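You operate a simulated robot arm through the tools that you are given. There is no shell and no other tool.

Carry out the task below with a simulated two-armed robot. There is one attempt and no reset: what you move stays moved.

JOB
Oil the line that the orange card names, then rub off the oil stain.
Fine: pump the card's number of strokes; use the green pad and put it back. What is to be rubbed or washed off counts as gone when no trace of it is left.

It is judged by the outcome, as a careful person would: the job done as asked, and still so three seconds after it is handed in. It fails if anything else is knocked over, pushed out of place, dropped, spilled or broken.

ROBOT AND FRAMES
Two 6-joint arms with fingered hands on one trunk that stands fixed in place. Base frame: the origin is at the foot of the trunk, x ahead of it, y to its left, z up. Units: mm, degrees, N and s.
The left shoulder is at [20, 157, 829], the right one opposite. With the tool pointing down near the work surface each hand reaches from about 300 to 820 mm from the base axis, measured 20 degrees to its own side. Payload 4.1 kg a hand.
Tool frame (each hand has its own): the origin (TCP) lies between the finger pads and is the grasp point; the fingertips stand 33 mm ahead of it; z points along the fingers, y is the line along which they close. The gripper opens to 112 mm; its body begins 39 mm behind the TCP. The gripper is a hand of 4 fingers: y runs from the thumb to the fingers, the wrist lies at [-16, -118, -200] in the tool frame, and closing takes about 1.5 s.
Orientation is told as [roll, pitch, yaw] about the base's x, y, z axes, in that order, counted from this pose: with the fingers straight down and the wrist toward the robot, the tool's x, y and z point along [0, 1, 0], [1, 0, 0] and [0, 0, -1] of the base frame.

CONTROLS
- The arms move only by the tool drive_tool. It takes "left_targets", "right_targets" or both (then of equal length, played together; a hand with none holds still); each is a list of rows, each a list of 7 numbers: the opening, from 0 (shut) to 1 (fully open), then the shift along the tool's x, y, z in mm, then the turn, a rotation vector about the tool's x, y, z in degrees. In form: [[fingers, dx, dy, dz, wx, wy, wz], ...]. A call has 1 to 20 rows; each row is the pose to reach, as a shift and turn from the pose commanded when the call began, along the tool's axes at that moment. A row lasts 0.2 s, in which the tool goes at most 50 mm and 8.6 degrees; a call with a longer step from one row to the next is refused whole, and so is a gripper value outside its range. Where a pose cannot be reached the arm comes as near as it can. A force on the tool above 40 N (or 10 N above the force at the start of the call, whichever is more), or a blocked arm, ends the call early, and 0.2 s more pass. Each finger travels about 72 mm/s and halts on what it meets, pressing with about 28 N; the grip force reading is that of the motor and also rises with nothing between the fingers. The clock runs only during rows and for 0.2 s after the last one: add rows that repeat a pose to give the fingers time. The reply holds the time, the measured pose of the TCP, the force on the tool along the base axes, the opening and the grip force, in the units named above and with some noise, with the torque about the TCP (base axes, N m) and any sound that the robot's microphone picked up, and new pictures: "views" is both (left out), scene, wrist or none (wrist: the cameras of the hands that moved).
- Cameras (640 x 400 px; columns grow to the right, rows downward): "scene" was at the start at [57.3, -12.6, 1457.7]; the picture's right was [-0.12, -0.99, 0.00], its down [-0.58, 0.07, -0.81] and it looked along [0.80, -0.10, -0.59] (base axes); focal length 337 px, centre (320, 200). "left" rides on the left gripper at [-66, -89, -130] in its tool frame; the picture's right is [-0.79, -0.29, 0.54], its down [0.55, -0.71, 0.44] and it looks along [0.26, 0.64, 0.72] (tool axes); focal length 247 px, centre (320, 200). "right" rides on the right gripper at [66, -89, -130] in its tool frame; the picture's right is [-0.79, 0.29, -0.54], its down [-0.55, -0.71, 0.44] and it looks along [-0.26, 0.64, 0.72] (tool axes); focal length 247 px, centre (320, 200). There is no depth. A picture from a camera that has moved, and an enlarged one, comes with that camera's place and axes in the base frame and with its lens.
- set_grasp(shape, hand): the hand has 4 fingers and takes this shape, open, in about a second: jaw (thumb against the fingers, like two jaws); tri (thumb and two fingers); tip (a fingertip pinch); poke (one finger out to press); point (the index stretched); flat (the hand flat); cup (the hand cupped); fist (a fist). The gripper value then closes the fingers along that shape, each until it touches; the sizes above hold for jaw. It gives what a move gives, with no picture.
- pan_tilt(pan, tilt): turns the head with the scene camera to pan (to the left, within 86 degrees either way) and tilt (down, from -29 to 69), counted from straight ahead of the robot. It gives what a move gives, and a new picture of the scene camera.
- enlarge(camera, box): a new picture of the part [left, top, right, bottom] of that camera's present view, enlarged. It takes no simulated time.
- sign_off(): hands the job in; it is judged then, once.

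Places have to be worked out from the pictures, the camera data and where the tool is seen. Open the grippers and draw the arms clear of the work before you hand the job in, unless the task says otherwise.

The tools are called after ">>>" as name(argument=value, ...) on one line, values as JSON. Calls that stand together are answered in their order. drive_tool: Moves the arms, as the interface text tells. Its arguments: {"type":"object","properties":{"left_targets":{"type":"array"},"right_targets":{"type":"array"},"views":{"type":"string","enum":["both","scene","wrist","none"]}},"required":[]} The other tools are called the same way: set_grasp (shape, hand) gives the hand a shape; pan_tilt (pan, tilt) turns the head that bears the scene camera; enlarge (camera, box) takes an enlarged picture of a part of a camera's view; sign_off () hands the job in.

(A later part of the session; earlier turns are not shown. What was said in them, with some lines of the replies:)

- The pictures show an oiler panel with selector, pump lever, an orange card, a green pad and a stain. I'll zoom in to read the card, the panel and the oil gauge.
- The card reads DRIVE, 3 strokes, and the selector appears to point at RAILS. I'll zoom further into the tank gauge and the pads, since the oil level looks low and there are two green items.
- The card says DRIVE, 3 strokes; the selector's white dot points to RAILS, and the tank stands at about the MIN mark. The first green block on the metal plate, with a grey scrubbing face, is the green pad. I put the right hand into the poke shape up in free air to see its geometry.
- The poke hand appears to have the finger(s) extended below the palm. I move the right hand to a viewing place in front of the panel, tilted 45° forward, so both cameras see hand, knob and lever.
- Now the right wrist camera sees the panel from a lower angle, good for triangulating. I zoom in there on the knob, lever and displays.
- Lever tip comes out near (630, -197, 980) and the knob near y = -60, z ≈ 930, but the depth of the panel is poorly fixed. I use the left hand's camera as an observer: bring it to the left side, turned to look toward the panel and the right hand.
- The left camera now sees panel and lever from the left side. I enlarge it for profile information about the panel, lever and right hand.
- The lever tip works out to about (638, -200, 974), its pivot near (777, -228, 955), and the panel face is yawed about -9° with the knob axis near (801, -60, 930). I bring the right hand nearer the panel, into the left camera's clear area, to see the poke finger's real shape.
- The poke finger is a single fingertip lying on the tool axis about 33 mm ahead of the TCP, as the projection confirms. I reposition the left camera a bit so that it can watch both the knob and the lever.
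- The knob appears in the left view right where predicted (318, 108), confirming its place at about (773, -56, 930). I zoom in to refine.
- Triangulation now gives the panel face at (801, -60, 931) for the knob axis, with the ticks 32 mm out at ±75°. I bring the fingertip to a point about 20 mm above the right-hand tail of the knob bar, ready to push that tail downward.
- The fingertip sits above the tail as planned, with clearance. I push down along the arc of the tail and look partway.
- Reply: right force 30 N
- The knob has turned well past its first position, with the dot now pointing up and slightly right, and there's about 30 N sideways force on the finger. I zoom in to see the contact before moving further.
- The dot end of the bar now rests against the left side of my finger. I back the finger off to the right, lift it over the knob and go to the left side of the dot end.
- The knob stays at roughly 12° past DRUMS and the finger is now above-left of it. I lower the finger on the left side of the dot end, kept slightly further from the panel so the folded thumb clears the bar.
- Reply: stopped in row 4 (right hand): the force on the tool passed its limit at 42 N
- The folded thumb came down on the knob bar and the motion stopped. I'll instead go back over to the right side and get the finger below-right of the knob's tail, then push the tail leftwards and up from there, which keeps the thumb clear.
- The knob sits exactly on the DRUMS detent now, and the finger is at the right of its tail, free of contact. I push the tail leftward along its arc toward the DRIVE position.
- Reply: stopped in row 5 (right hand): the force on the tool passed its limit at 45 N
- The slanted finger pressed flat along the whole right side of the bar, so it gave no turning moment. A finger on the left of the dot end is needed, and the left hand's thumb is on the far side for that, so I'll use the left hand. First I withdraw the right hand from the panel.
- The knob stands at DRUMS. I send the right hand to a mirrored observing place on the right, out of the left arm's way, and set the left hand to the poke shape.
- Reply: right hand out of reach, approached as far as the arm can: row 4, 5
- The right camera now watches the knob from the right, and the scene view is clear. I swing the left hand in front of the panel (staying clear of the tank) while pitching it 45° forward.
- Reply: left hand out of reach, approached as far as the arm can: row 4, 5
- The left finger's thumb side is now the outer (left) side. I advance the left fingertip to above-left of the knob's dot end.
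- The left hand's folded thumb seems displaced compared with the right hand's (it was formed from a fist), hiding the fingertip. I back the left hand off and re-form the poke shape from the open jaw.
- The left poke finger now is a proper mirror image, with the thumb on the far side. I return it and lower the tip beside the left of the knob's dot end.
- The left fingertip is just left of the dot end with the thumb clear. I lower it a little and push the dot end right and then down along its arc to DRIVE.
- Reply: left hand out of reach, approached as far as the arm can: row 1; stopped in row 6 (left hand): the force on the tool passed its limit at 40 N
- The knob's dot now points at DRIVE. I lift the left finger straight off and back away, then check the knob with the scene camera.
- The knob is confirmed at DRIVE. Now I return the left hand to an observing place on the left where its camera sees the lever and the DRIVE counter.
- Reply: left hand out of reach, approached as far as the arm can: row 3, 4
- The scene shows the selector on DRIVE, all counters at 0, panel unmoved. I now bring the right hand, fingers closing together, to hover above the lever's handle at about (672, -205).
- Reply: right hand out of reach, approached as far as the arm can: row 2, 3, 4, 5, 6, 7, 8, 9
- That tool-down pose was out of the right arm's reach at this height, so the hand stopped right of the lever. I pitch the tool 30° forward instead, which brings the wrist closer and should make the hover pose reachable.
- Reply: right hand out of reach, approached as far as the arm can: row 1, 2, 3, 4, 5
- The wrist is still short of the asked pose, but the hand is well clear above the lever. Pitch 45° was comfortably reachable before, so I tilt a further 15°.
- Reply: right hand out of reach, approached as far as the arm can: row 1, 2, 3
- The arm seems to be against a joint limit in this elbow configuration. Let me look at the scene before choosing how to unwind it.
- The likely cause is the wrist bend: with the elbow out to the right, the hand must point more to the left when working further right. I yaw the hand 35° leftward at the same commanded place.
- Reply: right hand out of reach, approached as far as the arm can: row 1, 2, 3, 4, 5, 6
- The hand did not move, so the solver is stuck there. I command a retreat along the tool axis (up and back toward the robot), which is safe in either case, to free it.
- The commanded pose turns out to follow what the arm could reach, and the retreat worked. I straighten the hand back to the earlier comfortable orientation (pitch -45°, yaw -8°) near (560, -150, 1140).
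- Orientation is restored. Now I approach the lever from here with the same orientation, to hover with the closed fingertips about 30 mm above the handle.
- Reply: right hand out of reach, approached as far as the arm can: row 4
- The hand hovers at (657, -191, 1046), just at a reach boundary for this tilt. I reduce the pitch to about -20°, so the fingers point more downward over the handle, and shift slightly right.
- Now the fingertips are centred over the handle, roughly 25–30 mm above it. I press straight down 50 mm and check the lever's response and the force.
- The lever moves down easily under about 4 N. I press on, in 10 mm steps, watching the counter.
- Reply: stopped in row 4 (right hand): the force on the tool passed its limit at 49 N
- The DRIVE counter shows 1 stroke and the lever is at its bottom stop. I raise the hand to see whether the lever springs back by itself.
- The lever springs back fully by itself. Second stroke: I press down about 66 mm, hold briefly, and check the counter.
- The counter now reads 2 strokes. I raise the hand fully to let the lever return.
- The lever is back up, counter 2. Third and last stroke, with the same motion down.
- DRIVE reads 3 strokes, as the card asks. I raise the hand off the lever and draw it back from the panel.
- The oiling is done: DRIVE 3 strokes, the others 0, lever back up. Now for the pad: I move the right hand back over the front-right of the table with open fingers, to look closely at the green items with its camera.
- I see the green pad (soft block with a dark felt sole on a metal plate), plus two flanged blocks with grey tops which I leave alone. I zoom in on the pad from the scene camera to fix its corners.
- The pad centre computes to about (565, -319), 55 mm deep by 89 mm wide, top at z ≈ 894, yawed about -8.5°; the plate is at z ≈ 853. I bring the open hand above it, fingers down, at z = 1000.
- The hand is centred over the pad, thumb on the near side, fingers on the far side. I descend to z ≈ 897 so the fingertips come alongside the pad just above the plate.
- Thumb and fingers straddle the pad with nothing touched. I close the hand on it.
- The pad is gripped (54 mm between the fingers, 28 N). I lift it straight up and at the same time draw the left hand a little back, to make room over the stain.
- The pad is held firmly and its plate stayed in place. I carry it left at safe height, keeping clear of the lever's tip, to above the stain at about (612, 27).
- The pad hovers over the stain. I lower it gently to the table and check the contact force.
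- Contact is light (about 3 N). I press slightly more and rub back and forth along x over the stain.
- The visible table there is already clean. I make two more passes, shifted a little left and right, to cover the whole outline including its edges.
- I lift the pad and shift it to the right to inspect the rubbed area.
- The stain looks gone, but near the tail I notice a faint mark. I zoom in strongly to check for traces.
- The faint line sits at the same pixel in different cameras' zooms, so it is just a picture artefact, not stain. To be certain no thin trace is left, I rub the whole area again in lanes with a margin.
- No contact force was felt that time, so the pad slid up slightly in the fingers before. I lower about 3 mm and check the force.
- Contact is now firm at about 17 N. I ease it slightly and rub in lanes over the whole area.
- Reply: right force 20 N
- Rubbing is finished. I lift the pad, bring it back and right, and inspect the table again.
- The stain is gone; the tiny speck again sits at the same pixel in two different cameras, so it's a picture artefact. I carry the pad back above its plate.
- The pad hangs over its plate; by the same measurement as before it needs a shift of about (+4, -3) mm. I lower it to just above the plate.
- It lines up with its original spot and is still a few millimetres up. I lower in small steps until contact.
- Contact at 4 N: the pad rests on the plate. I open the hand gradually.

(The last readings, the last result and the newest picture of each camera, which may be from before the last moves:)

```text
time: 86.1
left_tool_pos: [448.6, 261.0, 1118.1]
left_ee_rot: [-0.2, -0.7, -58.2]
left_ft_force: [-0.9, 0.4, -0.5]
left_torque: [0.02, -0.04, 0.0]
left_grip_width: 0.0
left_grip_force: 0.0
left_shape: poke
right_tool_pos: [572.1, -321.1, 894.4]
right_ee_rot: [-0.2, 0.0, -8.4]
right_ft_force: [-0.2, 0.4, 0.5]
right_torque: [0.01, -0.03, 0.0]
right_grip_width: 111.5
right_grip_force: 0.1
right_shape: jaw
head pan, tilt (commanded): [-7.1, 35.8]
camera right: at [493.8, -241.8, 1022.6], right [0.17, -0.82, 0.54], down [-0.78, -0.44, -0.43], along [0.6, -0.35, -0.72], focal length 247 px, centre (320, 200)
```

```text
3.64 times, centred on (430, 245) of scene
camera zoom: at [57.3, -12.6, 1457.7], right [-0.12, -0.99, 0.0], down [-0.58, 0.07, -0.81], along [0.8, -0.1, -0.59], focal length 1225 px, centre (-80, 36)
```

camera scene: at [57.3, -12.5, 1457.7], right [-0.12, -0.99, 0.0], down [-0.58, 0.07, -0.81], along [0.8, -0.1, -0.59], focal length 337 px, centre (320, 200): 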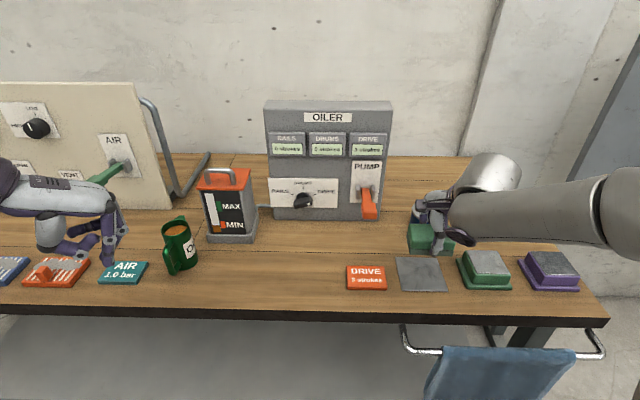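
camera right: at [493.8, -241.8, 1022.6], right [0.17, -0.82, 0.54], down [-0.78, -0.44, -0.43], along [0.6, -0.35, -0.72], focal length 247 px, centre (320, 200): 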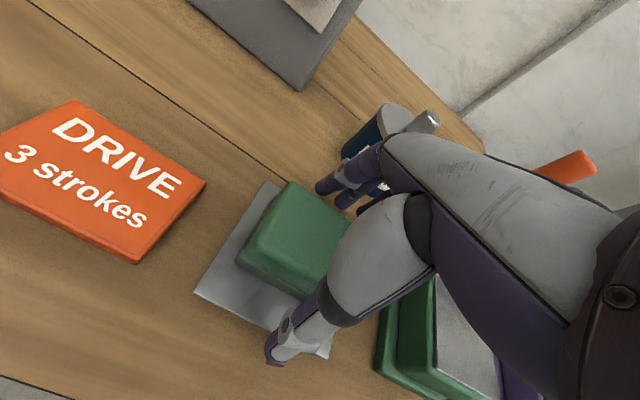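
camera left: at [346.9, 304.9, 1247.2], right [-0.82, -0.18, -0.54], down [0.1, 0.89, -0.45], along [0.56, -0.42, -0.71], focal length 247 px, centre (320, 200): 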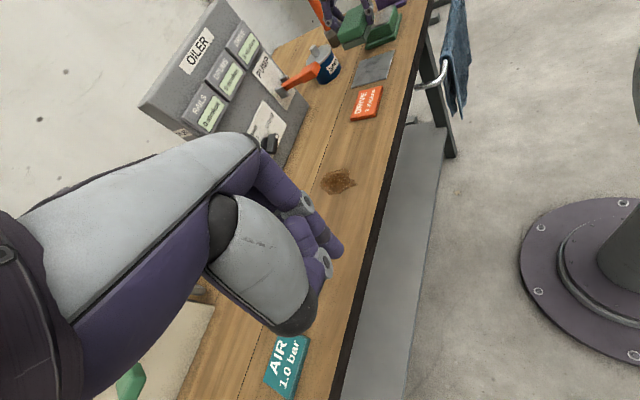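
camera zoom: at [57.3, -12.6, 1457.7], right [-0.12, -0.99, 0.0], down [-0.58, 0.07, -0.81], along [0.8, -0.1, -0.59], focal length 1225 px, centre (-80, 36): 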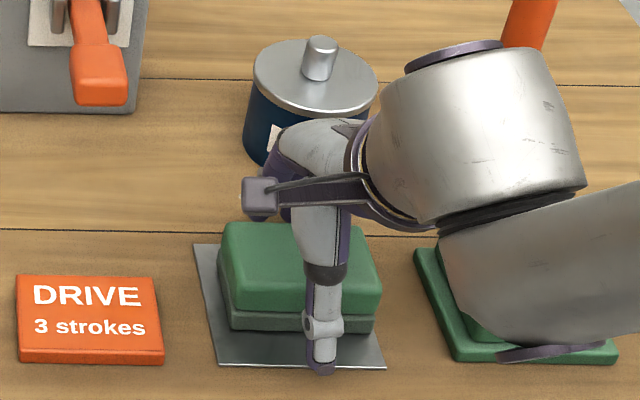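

The pad rests on its plate practically where it was. I raise the right hand straight up and clear.

>>> drive_tool(right_targets=[[1, 0, 0, -20, 0, 0, 0], [1, 0, 0, -55, 0, 0, 0], [1, 0, 0, -95, 0, 0, 0], [1, 0, 0, -135, 0, 0, 0], [1, -20, -30, -160, 0, 0, 0], [1, -40, -60, -185, 0, 0, 0], [1, -60, -95, -205, 0, 0, 0]], views="both")

>>> enlarge(camera="scene", box=[390, 240, 460, 300])

>>> enlarge(camera="scene", box=[250, 90, 410, 230])

>>> enlarge(camera="scene", box=[200, 220, 360, 320])

```text
time: 87.7
left_tool_pos: [448.8, 262.2, 1117.2]
left_ee_rot: [-0.2, -0.6, -58.2]
left_ft_force: [0.4, -0.3, -2.0]
left_torque: [0.0, 0.04, -0.01]
left_grip_width: 0.0
left_grip_force: 0.1
left_shape: poke
right_tool_pos: [470.6, -366.2, 1100.3]
right_ee_rot: [-0.1, -0.1, -8.3]
right_ft_force: [0.7, -0.7, -0.4]
right_torque: [0.03, 0.03, -0.03]
right_grip_width: 111.9
right_grip_force: 0.0
right_shape: jaw
head pan, tilt (commanded): [-7.1, 35.8]
camera scene: at [57.9, -12.5, 1457.6], right [-0.12, -0.99, 0.0], down [-0.58, 0.07, -0.81], along [0.8, -0.1, -0.59], focal length 337 px, centre (320, 200)
camera right: at [392.0, -287.5, 1228.2], right [0.17, -0.82, 0.54], down [-0.78, -0.44, -0.43], along [0.6, -0.35, -0.72], focal length 247 px, centre (320, 200)
```

scene: 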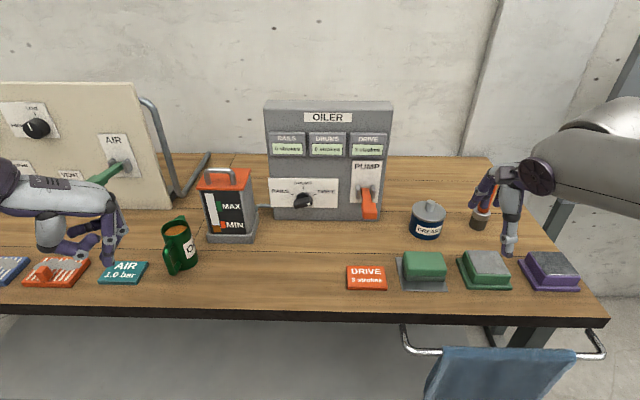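
right: 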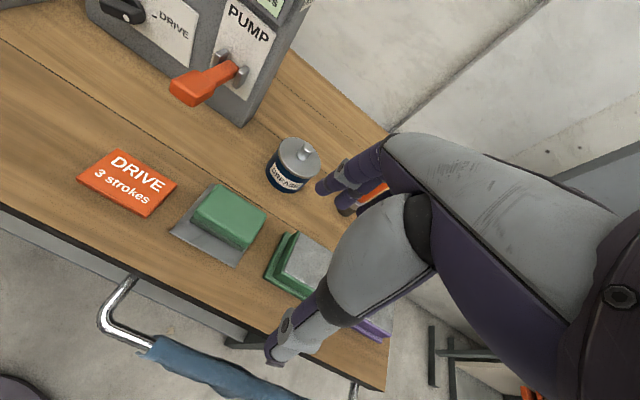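

```text
6.67 times, centred on (425, 270) of scene
camera zoom: at [57.9, -12.5, 1457.6], right [-0.12, -0.99, 0.0], down [-0.58, 0.07, -0.81], along [0.8, -0.1, -0.59], focal length 2246 px, centre (-380, -267)
```

zoom: 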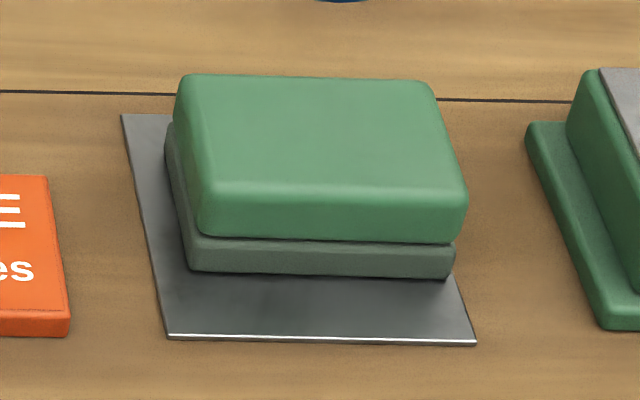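

```text
2.86 times, centred on (330, 160) of scene
camera zoom: at [57.9, -12.5, 1457.6], right [-0.12, -0.99, 0.0], down [-0.58, 0.07, -0.81], along [0.8, -0.1, -0.59], focal length 963 px, centre (291, 314)
```

zoom: 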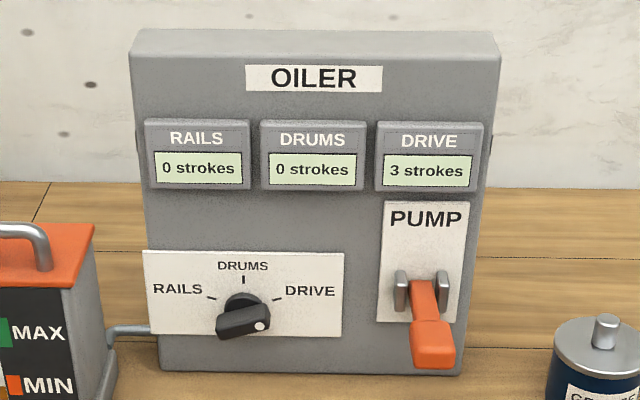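

```text
4.00 times, centred on (280, 270) of scene
camera zoom: at [57.9, -12.5, 1457.6], right [-0.12, -0.99, 0.0], down [-0.58, 0.07, -0.81], along [0.8, -0.1, -0.59], focal length 1348 px, centre (480, -80)
```

zoom: 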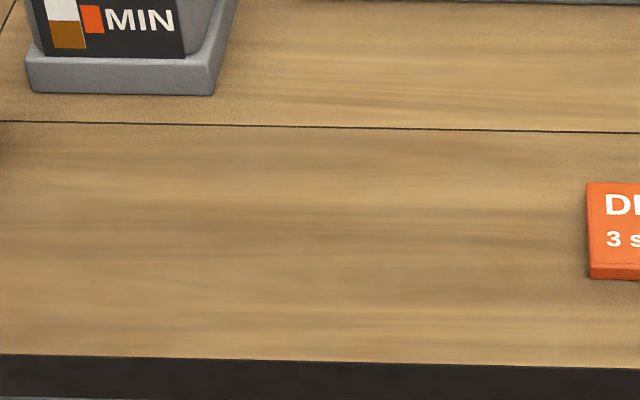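

All checks out: stain gone, DRIVE at 3 strokes, others 0, lever up, pad back on its plate. I open the left hand too and draw both arms a bit further back from the table.

>>> set_grasp(hand="left", shape="jaw")

>>> drive_tool(left_targets=[[1, -12, -8, -10, 0, 0, 0], [1, -24, -16, -20, 0, 0, 0], [1, -36, -24, -30, 0, 0, 0]], right_targets=[[1, 0, -20, -15, 0, 0, 0], [1, 0, -40, -30, 0, 0, 0], [1, 0, -60, -45, 0, 0, 0]], views="both")

```text
time: 88.6
left_tool_pos: [448.9, 260.4, 1118.0]
left_ee_rot: [-0.2, -0.7, -58.2]
left_ft_force: [0.2, 0.2, 0.2]
left_torque: [-0.02, 0.01, -0.04]
left_grip_width: 111.8
left_grip_force: 0.0
left_shape: jaw
right_tool_pos: [470.2, -366.1, 1100.2]
right_ee_rot: [-0.2, -0.2, -8.4]
right_ft_force: [-0.7, 0.1, -0.1]
right_torque: [-0.01, -0.02, 0.03]
right_grip_width: 111.8
right_grip_force: 0.1
right_shape: jaw
head pan, tilt (commanded): [-7.1, 35.8]
```

```text
time: 89.4
left_tool_pos: [405.5, 262.1, 1147.7]
left_ee_rot: [-0.2, -0.7, -58.2]
left_ft_force: [0.5, -0.1, -0.2]
left_torque: [0.02, 0.02, -0.04]
left_grip_width: 111.9
left_grip_force: 0.1
left_shape: jaw
right_tool_pos: [410.2, -356.2, 1144.1]
right_ee_rot: [-0.2, 0.0, -8.4]
right_ft_force: [1.3, 1.0, 0.1]
right_torque: [-0.01, -0.02, 0.0]
right_grip_width: 112.0
right_grip_force: 0.1
right_shape: jaw
head pan, tilt (commanded): [-7.1, 35.8]
camera scene: at [57.9, -12.6, 1457.6], right [-0.12, -0.99, 0.0], down [-0.58, 0.07, -0.81], along [0.8, -0.1, -0.59], focal length 337 px, centre (320, 200)
camera right: at [331.9, -278.1, 1272.5], right [0.17, -0.82, 0.54], down [-0.78, -0.44, -0.43], along [0.6, -0.35, -0.72], focal length 247 px, centre (320, 200)
camera left: at [303.9, 306.0, 1276.8], right [-0.82, -0.18, -0.54], down [0.1, 0.89, -0.45], along [0.56, -0.42, -0.71], focal length 247 px, centre (320, 200)
```

scene: 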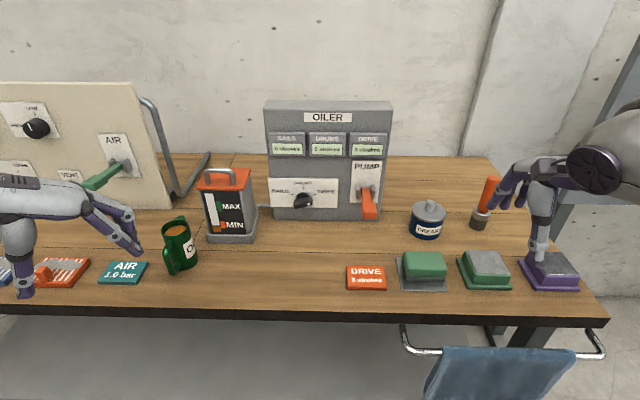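
right: 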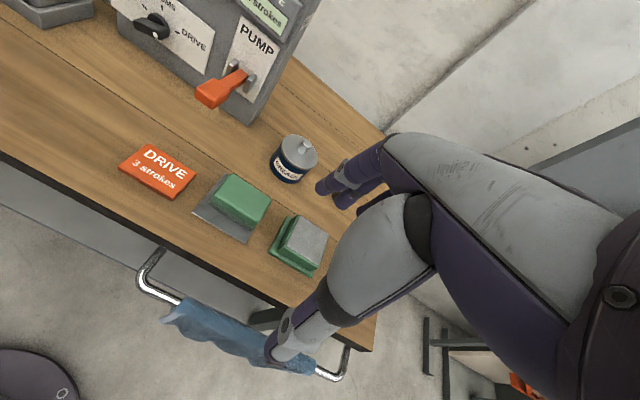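
left: 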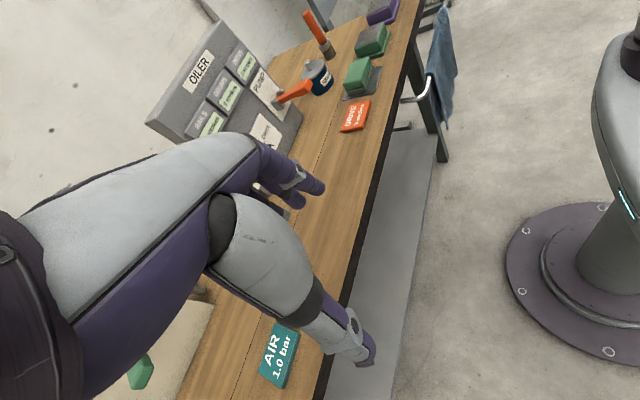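

Both hands are open and clear, the table is clean, the counter shows DRIVE 3 strokes, and nothing else was moved. I hand the job in.

>>> sign_off()

```text
The job is handed in.
```

The job is done and handed in. I haven't been told the verdict.

- **Oiling:** the orange card read DRIVE, 3 strokes. I turned the selector to DRIVE and pumped three strokes. The counter shows 3 for DRIVE and 0 for RAILS and DRUMS, and the lever springs back up by itself. The selector is still on DRIVE.
- **Stain:** I rubbed it off with the green pad, going over the area several times. The last pictures show no trace. A faint mark and a small speck appeared in some zooms, but each sat at the same pixel in more than one camera. I took them for picture artefacts.
- **Pad:** it is back on its metal plate, within about 5 mm of where it was. Two green items were on the table. I took the block with the grey sole on the metal plate as "the green pad" and left the flanged one alone.
- **Oil tank:** it stood at about the MIN mark before and after pumping. I did not top it up, since the job didn't ask for it.

While turning the selector, a finger or thumb pressed hard on the knob (up to 45 N) and stopped the motion a few times. Nothing was knocked over and the panel stayed in place.
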